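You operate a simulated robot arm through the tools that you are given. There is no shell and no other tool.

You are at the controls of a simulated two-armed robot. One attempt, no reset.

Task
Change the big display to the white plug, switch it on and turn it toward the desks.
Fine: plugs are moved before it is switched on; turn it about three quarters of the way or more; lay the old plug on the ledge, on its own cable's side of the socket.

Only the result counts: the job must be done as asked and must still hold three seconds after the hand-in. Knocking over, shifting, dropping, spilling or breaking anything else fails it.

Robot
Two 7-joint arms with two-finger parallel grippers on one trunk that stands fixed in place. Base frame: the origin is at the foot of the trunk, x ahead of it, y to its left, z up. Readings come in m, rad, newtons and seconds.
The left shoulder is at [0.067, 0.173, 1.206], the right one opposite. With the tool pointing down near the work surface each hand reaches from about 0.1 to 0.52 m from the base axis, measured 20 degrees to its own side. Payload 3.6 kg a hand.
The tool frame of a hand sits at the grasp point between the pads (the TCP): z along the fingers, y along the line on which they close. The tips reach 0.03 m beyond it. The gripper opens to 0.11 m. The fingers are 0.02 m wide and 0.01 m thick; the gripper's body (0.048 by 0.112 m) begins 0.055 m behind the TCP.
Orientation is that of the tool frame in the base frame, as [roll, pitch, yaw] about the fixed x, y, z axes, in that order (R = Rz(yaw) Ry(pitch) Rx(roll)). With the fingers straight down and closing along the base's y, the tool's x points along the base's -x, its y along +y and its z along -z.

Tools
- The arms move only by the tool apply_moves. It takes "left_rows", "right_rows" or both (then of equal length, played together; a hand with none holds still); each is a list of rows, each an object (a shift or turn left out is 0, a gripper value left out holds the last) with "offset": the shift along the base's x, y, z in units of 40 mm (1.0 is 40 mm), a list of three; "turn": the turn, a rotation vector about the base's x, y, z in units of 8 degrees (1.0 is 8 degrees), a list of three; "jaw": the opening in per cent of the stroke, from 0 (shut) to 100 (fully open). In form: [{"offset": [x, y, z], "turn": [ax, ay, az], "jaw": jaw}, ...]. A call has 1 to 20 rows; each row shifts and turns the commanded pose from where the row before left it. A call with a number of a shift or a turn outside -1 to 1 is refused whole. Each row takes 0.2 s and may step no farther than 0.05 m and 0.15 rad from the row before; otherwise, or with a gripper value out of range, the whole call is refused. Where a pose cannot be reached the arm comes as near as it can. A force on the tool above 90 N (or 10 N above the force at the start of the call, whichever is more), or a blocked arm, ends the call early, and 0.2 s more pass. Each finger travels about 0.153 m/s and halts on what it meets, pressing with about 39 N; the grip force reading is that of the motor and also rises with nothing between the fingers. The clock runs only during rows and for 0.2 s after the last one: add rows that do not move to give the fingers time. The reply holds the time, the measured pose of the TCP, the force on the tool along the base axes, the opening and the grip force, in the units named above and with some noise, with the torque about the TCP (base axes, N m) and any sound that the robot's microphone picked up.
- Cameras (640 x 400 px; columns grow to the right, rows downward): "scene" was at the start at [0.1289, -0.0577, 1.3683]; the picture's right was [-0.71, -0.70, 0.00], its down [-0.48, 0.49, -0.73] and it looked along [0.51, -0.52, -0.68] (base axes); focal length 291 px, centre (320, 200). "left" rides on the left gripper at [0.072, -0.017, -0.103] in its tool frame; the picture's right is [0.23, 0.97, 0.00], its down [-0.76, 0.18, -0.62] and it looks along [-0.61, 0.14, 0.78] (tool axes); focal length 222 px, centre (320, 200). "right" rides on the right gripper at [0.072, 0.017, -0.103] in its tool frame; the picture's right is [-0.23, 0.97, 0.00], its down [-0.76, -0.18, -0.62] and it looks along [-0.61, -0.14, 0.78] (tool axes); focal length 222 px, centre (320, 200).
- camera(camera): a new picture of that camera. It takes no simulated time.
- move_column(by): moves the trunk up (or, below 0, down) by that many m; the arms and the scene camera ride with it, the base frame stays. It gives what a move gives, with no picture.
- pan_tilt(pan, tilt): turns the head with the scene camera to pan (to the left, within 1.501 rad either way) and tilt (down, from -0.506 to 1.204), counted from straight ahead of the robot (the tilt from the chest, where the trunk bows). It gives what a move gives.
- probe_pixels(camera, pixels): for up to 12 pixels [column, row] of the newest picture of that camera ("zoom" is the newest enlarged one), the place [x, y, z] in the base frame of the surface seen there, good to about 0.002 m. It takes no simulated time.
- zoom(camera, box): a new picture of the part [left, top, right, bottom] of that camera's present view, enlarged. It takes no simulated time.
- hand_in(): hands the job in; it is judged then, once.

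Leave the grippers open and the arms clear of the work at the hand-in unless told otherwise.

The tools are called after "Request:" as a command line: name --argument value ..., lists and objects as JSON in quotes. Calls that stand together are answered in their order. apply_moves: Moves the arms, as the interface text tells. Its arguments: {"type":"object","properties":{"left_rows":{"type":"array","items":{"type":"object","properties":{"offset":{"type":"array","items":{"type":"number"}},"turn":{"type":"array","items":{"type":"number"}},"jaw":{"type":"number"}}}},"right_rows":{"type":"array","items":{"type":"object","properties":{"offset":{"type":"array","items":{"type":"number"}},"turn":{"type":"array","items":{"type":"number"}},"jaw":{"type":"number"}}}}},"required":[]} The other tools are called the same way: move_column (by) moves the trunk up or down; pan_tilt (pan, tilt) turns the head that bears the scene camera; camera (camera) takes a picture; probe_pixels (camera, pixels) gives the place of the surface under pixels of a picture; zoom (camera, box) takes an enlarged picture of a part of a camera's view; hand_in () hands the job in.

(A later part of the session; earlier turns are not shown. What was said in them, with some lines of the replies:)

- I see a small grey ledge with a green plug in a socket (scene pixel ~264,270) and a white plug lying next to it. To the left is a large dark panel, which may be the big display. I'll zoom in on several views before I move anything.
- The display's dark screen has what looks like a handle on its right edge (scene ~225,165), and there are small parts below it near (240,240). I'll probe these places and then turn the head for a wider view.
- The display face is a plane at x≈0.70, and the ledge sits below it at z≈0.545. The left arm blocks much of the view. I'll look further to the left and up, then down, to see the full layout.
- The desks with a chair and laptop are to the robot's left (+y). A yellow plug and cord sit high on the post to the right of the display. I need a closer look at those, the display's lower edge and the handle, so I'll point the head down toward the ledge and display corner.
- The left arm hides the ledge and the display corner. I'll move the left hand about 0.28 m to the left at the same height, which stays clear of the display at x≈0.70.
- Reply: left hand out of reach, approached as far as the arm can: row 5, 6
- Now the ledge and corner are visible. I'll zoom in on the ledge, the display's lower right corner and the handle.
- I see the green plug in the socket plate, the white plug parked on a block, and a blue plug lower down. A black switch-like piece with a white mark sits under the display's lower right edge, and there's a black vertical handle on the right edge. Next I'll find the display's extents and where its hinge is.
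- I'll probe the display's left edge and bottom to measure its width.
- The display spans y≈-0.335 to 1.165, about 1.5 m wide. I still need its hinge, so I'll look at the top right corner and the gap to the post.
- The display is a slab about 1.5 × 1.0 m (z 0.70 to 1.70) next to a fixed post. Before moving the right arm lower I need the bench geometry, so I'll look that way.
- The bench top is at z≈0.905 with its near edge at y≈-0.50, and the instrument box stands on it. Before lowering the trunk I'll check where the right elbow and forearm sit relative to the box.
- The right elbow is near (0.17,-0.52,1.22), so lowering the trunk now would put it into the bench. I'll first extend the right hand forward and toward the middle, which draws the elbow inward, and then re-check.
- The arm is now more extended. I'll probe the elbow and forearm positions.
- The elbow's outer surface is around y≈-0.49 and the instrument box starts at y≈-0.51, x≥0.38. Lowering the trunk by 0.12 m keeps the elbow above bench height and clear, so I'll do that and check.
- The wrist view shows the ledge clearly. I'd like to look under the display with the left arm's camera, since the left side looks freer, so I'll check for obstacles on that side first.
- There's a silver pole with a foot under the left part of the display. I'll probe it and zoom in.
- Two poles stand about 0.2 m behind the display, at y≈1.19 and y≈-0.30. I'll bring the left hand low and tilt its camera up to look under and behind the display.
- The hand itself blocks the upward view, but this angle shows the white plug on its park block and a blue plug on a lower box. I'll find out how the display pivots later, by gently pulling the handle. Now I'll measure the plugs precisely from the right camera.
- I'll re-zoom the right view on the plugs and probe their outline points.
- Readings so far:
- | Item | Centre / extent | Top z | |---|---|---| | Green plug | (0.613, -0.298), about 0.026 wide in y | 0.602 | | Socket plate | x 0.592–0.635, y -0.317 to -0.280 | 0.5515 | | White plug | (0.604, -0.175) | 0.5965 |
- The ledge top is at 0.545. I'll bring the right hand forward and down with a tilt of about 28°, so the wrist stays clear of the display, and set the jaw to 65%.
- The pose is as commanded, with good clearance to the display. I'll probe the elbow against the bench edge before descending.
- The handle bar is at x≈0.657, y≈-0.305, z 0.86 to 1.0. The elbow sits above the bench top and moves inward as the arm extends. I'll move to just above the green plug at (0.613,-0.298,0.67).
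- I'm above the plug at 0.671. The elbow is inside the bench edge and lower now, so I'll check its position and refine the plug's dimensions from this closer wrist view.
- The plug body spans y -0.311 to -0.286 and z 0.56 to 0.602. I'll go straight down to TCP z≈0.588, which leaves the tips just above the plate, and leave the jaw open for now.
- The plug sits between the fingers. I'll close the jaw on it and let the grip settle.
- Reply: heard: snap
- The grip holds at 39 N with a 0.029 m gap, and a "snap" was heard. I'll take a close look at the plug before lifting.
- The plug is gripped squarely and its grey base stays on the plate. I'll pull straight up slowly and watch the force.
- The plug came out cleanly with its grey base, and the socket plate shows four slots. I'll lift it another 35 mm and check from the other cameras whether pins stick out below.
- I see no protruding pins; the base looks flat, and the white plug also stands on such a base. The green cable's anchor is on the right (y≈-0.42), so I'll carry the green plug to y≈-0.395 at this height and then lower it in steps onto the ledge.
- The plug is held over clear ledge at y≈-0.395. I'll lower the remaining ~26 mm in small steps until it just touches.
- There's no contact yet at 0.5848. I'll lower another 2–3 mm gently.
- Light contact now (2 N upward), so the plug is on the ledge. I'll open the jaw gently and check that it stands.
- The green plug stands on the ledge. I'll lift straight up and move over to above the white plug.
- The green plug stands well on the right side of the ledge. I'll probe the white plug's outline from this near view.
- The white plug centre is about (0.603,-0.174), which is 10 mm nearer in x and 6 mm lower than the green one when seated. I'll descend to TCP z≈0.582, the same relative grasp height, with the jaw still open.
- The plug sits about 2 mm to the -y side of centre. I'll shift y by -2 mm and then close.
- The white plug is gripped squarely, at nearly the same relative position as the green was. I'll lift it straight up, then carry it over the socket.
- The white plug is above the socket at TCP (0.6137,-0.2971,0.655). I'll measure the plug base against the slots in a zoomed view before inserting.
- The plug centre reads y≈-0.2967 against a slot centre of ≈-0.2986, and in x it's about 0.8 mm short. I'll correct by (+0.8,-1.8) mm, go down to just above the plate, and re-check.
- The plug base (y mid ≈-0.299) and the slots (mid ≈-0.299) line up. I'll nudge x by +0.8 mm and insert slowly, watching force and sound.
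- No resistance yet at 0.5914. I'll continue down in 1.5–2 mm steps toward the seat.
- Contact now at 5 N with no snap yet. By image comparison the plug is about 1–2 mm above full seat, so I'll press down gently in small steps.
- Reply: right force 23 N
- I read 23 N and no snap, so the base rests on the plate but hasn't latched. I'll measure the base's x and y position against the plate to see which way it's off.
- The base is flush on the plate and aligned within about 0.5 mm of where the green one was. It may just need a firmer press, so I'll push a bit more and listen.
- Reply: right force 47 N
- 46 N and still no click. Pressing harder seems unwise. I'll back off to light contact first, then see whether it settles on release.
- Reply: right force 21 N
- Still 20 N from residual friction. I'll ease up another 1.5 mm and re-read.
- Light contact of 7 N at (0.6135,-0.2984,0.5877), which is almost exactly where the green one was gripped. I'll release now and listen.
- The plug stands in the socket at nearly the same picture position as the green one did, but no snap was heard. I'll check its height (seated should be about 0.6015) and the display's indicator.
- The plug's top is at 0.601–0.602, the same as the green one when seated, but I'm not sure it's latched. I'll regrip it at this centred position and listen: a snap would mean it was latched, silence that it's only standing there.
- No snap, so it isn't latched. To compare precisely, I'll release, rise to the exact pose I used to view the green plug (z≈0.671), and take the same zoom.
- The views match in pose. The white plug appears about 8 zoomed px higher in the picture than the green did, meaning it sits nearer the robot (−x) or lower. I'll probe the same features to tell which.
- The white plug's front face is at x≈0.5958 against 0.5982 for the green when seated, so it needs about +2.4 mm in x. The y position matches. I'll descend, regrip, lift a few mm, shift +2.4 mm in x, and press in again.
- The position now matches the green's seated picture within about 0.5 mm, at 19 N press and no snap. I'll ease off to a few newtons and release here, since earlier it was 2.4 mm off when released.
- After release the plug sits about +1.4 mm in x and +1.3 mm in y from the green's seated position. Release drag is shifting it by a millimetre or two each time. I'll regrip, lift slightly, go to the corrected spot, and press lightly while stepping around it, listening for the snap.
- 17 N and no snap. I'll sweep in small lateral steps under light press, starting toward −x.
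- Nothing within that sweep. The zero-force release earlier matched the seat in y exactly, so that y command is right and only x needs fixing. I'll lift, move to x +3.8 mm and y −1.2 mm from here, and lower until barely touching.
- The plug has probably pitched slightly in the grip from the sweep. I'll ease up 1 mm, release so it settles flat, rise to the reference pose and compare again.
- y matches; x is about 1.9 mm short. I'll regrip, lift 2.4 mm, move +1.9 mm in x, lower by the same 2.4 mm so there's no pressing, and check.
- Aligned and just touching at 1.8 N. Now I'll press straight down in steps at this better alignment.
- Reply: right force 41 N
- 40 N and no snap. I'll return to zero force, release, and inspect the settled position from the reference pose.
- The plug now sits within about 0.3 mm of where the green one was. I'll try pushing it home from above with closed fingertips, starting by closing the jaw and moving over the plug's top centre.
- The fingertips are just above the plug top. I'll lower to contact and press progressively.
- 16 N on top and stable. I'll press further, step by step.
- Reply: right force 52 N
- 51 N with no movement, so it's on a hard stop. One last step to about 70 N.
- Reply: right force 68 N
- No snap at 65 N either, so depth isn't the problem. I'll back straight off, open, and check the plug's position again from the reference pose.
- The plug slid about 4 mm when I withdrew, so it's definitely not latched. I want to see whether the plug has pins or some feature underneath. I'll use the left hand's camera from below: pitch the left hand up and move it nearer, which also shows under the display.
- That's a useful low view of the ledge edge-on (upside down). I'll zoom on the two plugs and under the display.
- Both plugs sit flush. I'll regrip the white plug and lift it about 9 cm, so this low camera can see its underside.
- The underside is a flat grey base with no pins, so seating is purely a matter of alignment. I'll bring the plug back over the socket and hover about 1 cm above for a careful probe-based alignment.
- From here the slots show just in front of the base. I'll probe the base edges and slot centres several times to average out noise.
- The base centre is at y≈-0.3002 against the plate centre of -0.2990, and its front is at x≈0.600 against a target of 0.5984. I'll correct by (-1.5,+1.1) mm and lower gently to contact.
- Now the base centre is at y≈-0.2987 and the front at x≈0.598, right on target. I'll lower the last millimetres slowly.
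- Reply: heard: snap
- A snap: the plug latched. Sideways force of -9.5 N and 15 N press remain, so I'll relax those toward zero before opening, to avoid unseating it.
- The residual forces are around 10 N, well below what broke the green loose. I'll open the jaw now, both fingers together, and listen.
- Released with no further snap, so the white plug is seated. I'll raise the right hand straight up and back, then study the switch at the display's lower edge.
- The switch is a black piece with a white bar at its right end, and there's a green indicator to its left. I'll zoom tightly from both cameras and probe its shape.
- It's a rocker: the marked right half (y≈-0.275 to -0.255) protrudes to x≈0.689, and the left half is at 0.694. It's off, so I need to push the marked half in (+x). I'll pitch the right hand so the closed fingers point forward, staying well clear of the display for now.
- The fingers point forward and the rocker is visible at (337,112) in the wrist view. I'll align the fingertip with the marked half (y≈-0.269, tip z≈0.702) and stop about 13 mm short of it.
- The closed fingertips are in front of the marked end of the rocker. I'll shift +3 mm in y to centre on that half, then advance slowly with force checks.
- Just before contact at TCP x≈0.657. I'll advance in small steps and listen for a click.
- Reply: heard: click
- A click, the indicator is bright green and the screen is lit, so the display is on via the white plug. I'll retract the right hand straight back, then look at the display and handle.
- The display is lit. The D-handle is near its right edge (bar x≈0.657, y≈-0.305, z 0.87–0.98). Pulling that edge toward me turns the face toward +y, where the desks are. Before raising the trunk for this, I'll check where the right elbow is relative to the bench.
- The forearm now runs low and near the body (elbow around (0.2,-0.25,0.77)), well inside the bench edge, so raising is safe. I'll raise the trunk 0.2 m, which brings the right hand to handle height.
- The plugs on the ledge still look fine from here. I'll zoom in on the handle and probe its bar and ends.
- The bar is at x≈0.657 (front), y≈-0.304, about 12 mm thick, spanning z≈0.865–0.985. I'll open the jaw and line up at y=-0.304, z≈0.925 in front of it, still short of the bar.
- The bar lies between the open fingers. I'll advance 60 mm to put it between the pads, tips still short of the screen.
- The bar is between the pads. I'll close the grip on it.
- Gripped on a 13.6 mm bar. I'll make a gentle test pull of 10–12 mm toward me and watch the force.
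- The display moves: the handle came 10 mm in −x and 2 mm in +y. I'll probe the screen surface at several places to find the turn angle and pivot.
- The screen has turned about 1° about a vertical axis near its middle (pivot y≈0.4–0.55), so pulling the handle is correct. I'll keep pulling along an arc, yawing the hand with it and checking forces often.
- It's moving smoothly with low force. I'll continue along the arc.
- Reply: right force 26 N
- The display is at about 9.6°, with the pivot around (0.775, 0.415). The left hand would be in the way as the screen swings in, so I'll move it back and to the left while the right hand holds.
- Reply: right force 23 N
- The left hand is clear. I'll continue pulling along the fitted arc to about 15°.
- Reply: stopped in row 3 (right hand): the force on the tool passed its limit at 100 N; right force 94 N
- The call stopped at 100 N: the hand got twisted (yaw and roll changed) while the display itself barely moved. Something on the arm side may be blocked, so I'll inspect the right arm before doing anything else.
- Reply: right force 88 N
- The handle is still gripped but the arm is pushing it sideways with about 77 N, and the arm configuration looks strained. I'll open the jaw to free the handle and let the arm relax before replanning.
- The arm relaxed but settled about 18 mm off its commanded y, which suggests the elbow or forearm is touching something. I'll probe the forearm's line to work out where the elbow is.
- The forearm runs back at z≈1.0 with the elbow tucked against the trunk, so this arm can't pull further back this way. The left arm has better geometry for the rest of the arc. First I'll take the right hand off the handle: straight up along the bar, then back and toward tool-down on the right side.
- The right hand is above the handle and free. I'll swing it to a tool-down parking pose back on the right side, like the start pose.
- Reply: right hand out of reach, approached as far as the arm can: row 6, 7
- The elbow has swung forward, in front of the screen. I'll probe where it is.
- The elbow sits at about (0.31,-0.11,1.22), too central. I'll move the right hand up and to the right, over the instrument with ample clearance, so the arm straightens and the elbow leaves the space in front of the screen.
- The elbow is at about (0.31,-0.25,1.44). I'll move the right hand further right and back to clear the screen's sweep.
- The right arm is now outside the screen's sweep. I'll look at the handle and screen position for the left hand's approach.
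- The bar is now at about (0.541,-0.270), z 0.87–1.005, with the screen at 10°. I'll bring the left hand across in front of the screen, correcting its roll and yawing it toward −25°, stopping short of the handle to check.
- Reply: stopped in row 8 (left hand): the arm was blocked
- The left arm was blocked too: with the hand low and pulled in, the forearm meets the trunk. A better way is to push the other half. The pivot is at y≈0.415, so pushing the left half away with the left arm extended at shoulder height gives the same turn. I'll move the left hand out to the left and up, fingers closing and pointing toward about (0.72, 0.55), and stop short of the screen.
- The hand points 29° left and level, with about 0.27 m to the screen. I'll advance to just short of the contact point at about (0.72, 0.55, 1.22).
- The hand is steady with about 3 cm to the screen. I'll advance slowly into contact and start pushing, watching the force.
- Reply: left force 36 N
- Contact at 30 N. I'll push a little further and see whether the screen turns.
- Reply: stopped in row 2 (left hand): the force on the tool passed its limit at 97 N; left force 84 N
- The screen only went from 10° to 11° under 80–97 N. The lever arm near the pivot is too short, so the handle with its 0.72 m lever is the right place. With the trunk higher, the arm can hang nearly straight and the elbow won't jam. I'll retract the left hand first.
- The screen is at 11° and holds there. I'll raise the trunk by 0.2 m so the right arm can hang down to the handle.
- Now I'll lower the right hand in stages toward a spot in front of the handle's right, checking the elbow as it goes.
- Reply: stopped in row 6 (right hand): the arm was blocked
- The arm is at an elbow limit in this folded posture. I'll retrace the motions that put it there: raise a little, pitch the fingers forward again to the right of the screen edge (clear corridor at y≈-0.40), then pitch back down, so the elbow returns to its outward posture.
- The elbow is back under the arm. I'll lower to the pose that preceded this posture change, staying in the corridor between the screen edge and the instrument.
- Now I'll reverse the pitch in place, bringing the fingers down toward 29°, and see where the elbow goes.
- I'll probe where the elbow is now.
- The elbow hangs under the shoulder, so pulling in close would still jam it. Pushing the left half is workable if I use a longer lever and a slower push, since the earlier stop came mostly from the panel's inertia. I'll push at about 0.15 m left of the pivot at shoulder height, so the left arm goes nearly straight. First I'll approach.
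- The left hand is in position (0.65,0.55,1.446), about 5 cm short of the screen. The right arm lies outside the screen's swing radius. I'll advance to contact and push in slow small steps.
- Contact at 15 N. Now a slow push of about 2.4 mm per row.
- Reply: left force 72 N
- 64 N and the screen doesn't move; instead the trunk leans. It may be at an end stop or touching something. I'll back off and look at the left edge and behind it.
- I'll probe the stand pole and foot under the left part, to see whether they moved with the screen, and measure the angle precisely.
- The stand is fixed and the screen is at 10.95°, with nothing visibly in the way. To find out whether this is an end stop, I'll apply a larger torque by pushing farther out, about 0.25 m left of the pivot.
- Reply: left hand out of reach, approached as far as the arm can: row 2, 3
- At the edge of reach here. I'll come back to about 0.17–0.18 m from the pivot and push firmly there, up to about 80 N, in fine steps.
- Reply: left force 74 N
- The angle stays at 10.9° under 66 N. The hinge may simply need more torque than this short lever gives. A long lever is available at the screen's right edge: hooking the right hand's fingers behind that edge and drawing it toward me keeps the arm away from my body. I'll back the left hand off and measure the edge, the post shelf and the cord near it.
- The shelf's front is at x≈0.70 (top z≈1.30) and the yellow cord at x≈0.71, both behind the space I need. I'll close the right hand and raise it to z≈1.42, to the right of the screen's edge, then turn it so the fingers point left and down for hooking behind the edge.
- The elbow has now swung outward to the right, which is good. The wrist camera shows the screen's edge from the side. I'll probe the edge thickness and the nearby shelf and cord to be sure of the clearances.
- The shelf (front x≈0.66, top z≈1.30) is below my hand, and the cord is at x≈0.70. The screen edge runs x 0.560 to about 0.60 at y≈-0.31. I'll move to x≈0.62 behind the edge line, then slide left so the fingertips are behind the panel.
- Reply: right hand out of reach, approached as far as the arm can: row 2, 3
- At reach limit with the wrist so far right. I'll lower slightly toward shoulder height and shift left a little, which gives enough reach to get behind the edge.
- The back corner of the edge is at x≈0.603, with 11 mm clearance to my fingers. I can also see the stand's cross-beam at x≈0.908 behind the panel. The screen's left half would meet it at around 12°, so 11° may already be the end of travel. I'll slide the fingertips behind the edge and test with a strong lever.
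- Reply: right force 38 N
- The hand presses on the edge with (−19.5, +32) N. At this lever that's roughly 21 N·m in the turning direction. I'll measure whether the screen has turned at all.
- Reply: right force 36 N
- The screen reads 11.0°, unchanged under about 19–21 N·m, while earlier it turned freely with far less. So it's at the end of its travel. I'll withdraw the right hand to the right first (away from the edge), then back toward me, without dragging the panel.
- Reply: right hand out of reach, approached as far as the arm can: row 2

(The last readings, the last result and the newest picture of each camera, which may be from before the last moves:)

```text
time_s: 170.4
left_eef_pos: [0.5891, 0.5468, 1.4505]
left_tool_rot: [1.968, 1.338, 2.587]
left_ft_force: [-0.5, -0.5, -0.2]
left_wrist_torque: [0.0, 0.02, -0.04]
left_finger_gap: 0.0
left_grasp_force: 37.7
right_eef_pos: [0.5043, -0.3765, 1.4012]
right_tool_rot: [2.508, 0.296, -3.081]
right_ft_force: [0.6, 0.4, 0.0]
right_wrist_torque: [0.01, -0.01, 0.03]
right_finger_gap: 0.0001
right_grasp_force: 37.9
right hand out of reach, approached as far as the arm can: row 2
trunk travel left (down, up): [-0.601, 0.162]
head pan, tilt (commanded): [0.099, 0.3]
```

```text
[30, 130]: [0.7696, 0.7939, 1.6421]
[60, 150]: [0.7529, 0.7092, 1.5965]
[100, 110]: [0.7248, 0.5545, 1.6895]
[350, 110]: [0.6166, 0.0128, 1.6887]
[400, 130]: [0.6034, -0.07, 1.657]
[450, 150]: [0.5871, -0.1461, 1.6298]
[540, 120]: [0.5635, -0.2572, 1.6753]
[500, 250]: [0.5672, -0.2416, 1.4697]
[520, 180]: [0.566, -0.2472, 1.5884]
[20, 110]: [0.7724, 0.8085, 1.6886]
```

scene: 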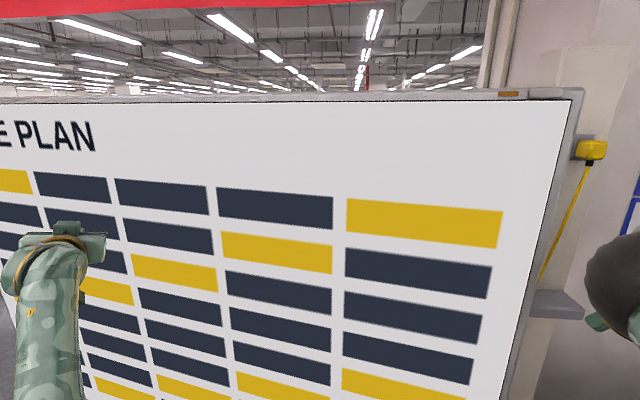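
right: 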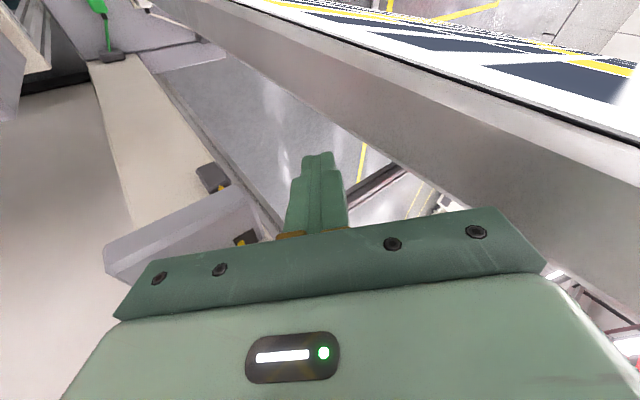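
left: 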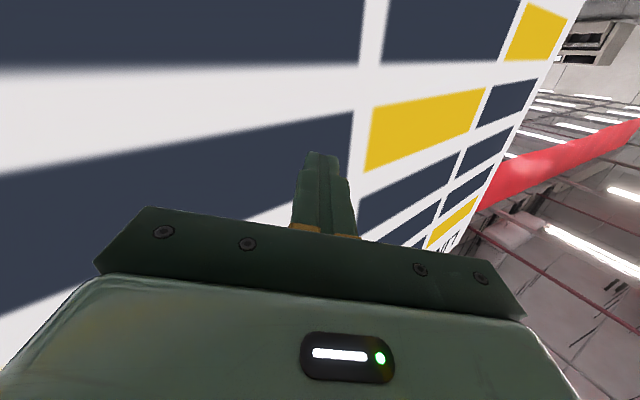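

The screen stays at 11.1°. To be sure it's the hinge's end and not an obstruction, I'll raise the trunk so the head camera can look over the top of the screen at its back and the stand.

Request:
apply_moves --left_rows '[{"offset": [-0.9, -0.2, 0], "jaw": 50}, {"offset": [-0.9, -0.2, 0]}, {"offset": [-0.9, -0.2, 0]}]' --right_rows '[{"offset": [-0.6, -0.3, 0], "jaw": 50}, {"offset": [-0.6, -0.3, 0]}, {"offset": [-0.6, -0.3, 0]}]'

Request:
move_column --by 0.16

Request:
pan_tilt --pan 0.3 --tilt 0.3

Request:
camera --camera "scene"

Request:
pan_tilt --pan 0.8 --tilt 0.3

Request:
camera --camera "scene"

```text
time_s: 171.2
left_eef_pos: [0.4796, 0.5211, 1.4532]
left_tool_rot: [1.961, 1.34, 2.582]
left_ft_force: [0.1, -0.4, 0.3]
left_wrist_torque: [0.02, -0.01, -0.05]
left_finger_gap: 0.0551
left_grasp_force: 0.0
right_eef_pos: [0.4306, -0.4185, 1.4021]
right_tool_rot: [2.508, 0.297, -3.083]
right_ft_force: [-0.3, -0.4, -0.1]
right_wrist_torque: [-0.02, -0.04, 0.03]
right_finger_gap: 0.0548
right_grasp_force: 0.0
trunk travel left (down, up): [-0.601, 0.162]
head pan, tilt (commanded): [0.099, 0.3]
```

```text
time_s: 173.1
left_eef_pos: [0.4822, 0.524, 1.6122]
left_tool_rot: [1.967, 1.339, 2.586]
left_ft_force: [-0.5, -0.4, -0.7]
left_wrist_torque: [0.0, -0.04, 0.02]
left_finger_gap: 0.0554
left_grasp_force: 0.0
right_eef_pos: [0.4324, -0.4177, 1.5611]
right_tool_rot: [2.507, 0.294, -3.084]
right_ft_force: [0.1, -0.2, -0.3]
right_wrist_torque: [0.03, -0.01, 0.02]
right_finger_gap: 0.0552
right_grasp_force: 0.1
trunk travel left (down, up): [-0.761, 0.002]
head pan, tilt (commanded): [0.099, 0.3]
```

```text
time_s: 173.8
left_eef_pos: [0.482, 0.5224, 1.6128]
left_tool_rot: [1.966, 1.339, 2.585]
left_ft_force: [-0.5, 0.4, -0.3]
left_wrist_torque: [-0.03, 0.03, 0.01]
left_finger_gap: 0.0548
left_grasp_force: 0.1
right_eef_pos: [0.431, -0.4172, 1.5615]
right_tool_rot: [2.507, 0.295, -3.082]
right_ft_force: [1.3, 1.2, -1.4]
right_wrist_torque: [0.0, -0.01, 0.0]
right_finger_gap: 0.0552
right_grasp_force: 0.2
trunk travel left (down, up): [-0.761, 0.002]
head pan, tilt (commanded): [0.3, 0.3]
```

```text
taken
```

scene: 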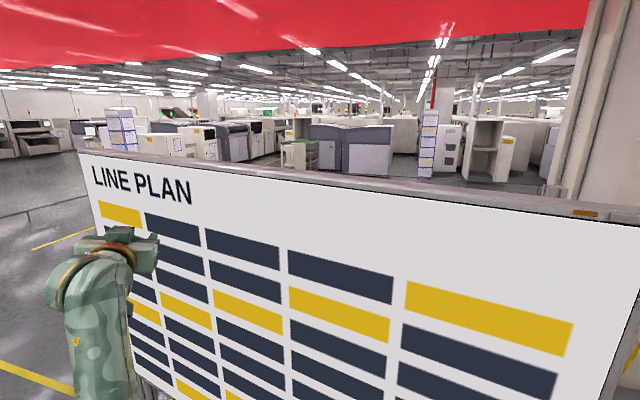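

```text
time_s: 174.7
left_eef_pos: [0.4817, 0.5225, 1.6121]
left_tool_rot: [1.966, 1.34, 2.586]
left_ft_force: [0.0, -0.1, -0.7]
left_wrist_torque: [-0.03, -0.02, 0.01]
left_finger_gap: 0.0551
left_grasp_force: 0.0
right_eef_pos: [0.432, -0.418, 1.5609]
right_tool_rot: [2.507, 0.295, -3.083]
right_ft_force: [-0.4, -0.4, 0.1]
right_wrist_torque: [0.01, 0.0, -0.01]
right_finger_gap: 0.0551
right_grasp_force: 0.1
trunk travel left (down, up): [-0.761, 0.002]
head pan, tilt (commanded): [0.799, 0.3]
```

```text
taken
```

scene: 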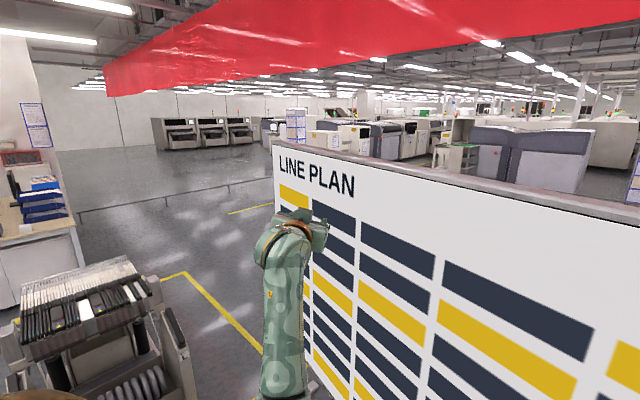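

I'll look more closely at the top edge and what's directly behind it on both sides.

Request:
zoom --camera "scene" --box '[250, 110, 450, 220]'

Request:
pan_tilt --pan 0.0 --tilt 0.35

Request:
camera --camera "scene"

Request:
zoom --camera "scene" --box '[200, 120, 500, 260]'

```text
3.20 times, centred on (350, 165) of scene
```

zoom: 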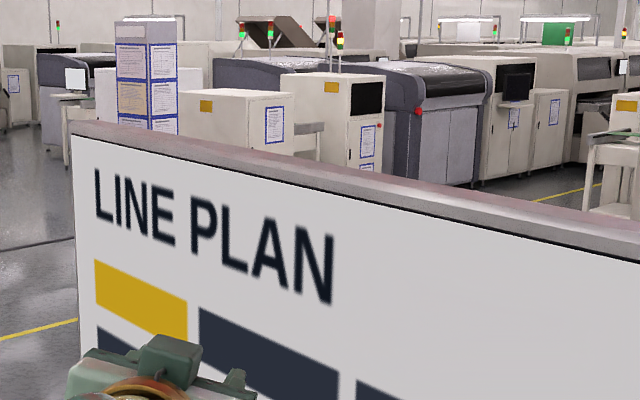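

```text
time_s: 175.9
left_eef_pos: [0.4813, 0.5225, 1.6118]
left_tool_rot: [1.967, 1.338, 2.583]
left_ft_force: [0.1, 0.1, -0.5]
left_wrist_torque: [0.01, -0.01, 0.03]
left_finger_gap: 0.0548
left_grasp_force: 0.1
right_eef_pos: [0.4325, -0.4179, 1.5618]
right_tool_rot: [2.51, 0.296, -3.082]
right_ft_force: [0.5, 0.2, 0.5]
right_wrist_torque: [0.01, -0.03, 0.04]
right_finger_gap: 0.055
right_grasp_force: 0.1
trunk travel left (down, up): [-0.761, 0.002]
head pan, tilt (commanded): [0.0, 0.351]
```

```text
taken
```

scene: 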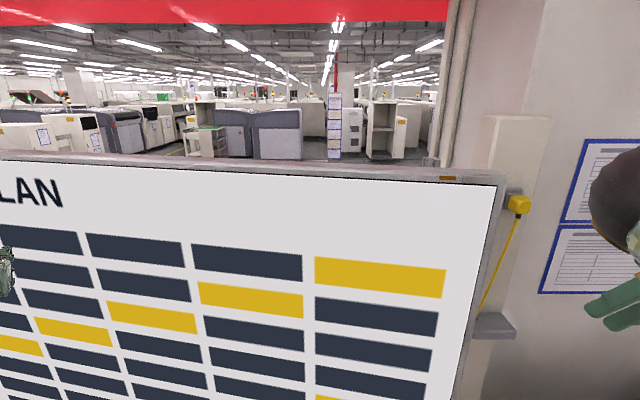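

```text
2.13 times, centred on (350, 190) of scene
```

zoom: 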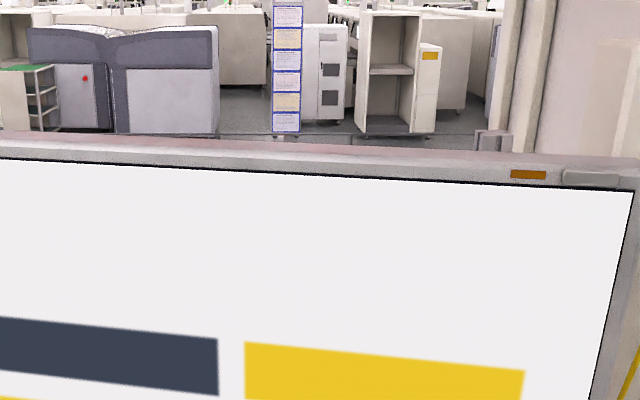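

The stand's poles and beam are separate, and my estimate leaves about 2 cm between the screen's back-left corner and the beam. So the stop at 11° is the hinge's own end, not contact with the stand. Now I'll check the ledge, plugs, switch and bench items once more.

Request:
pan_tilt --pan -0.6 --tilt 0.85

Request:
camera --camera "scene"

Request:
zoom --camera "scene" --box '[240, 200, 380, 320]'

Request:
camera --camera "right"

```text
time_s: 176.9
left_eef_pos: [0.4803, 0.5229, 1.6115]
left_tool_rot: [1.966, 1.341, 2.587]
left_ft_force: [0.9, 0.3, -0.2]
left_wrist_torque: [0.02, -0.01, -0.01]
left_finger_gap: 0.0549
left_grasp_force: 0.0
right_eef_pos: [0.432, -0.4187, 1.5614]
right_tool_rot: [2.508, 0.294, -3.082]
right_ft_force: [0.1, 0.7, -0.4]
right_wrist_torque: [0.04, 0.0, 0.01]
right_finger_gap: 0.0546
right_grasp_force: 0.0
trunk travel left (down, up): [-0.761, 0.002]
head pan, tilt (commanded): [-0.6, 0.85]
```

```text
taken
```

scene: 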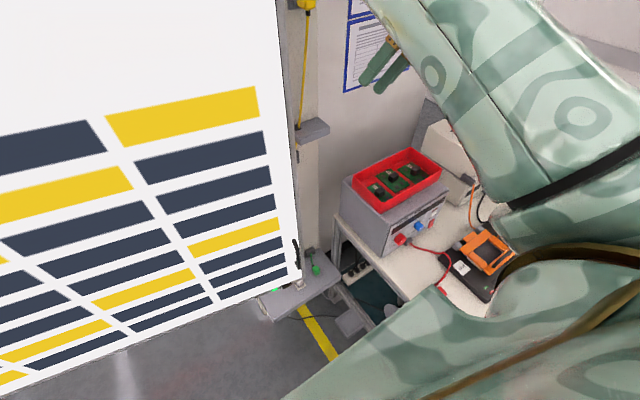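

```text
3.33 times, centred on (310, 260) of scene
```

zoom: 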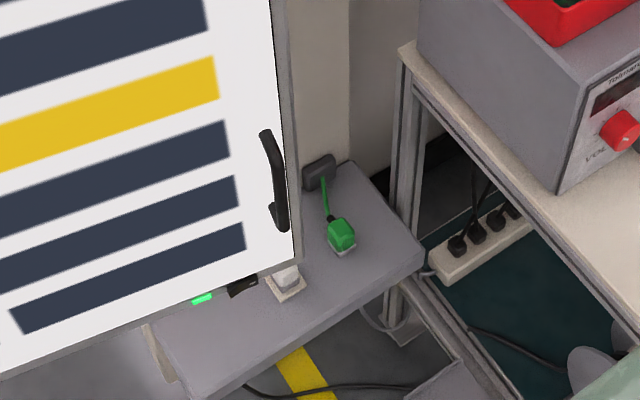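

```text
taken
```

right: 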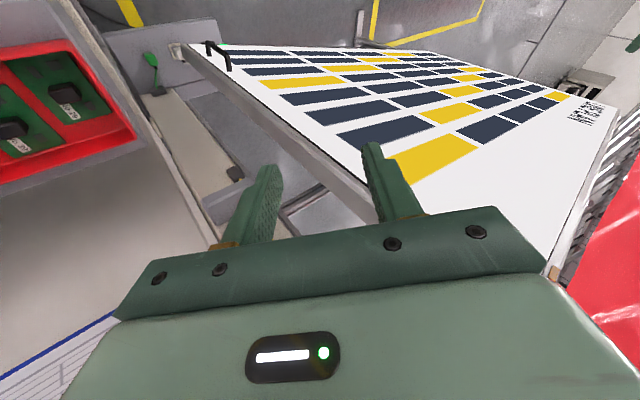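

All good: the white plug is in the socket with the green indicator lit, the green plug lies on its cable's side, and the screen is on and turned to its stop. Last, I'll open both grippers fully and draw both hands a little farther from the screen.

Request:
apply_moves --left_rows '[{"offset": [-0.7, 0, 0], "jaw": 100}, {"offset": [-0.7, 0, 0]}, {"offset": [-0.6, 0, 0]}, {}, {}]' --right_rows '[{"offset": [-0.5, -0.2, 0], "jaw": 100}, {"offset": [-0.5, -0.2, 0]}, {"offset": [-0.4, -0.2, 0]}, {}, {}]'

Request:
camera --camera "scene"

Request:
probe_pixels --camera "scene" --pixels '[[20, 60], [50, 200], [100, 50], [150, 100], [200, 50], [250, 150], [20, 330], [100, 280], [200, 250], [270, 60]]'

Request:
zoom --camera "scene" --box '[240, 220, 360, 320]'

```text
time_s: 178.1
left_eef_pos: [0.4028, 0.5237, 1.6127]
left_tool_rot: [1.965, 1.338, 2.586]
left_ft_force: [0.2, -0.4, 0.0]
left_wrist_torque: [0.02, 0.02, 0.01]
left_finger_gap: 0.1099
left_grasp_force: 0.0
right_eef_pos: [0.3747, -0.4423, 1.5618]
right_tool_rot: [2.509, 0.295, -3.083]
right_ft_force: [0.6, -0.9, 0.1]
right_wrist_torque: [0.01, -0.02, -0.01]
right_finger_gap: 0.1102
right_grasp_force: 0.1
trunk travel left (down, up): [-0.761, 0.002]
head pan, tilt (commanded): [-0.6, 0.85]
```

```text
taken
```

scene: 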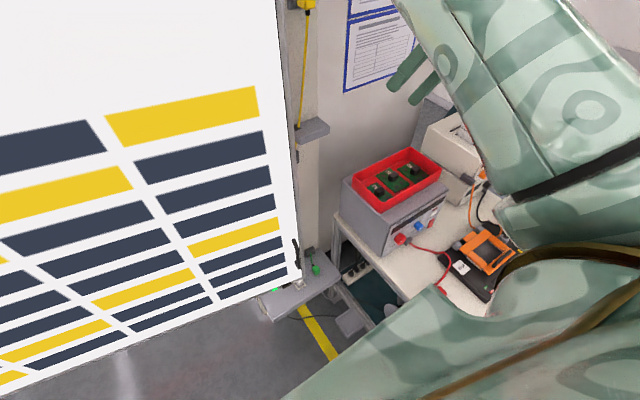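

```text
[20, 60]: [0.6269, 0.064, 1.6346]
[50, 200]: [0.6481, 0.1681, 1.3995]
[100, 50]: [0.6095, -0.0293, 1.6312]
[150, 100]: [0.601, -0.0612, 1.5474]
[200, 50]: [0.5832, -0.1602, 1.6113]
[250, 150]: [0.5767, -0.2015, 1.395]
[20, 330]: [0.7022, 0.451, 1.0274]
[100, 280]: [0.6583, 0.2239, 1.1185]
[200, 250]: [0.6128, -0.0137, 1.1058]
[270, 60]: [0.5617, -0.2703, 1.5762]
```

```text
4.00 times, centred on (300, 270) of scene
```

zoom: 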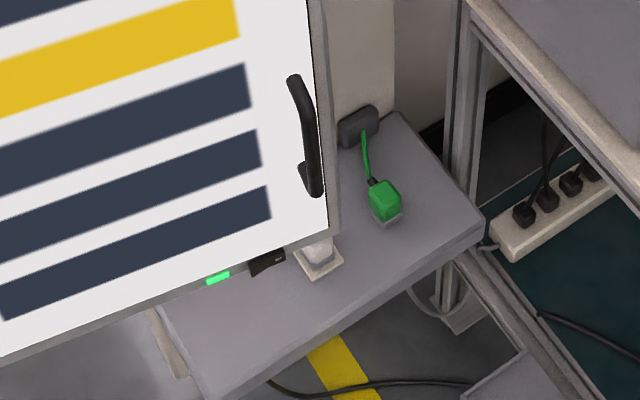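

Everything holds. The white plug is in the socket, the green plug rests on the ledge to the right on its own cable's side, and the display is on. The screen sits steady at its 11° stop, facing toward the desks, with the grippers open and the arms clear. I'll hand in now.

Request:
hand_in

```text
The job is handed in.
```

The job is handed in. The big display now runs from the white plug, is switched on, and is turned toward the desks as far as it would go, about 11°.

- **Plugs:** The white plug snapped into the socket. The green one stands on the ledge, right of the socket on its own cable's side. Both were moved before the display was switched on.
- **Switch:** I pressed the rocker on the display's lower edge. It clicked, the green indicator lit and the screen came on.
- **Turning:** The display stopped at about 11° and would not move further under roughly 20 N·m, although it had turned easily up to there. I took that to be the end of its travel. If its range is really wider than about 15°, 11° falls short of three quarters.
- **Other objects:** The last views showed nothing else moved, though I looked only at the area around the ledge and bench. I pushed on the screen face with the left fingertips while turning it, with up to 97 N.

Both grippers are open and both arms are clear of the display and the ledge.
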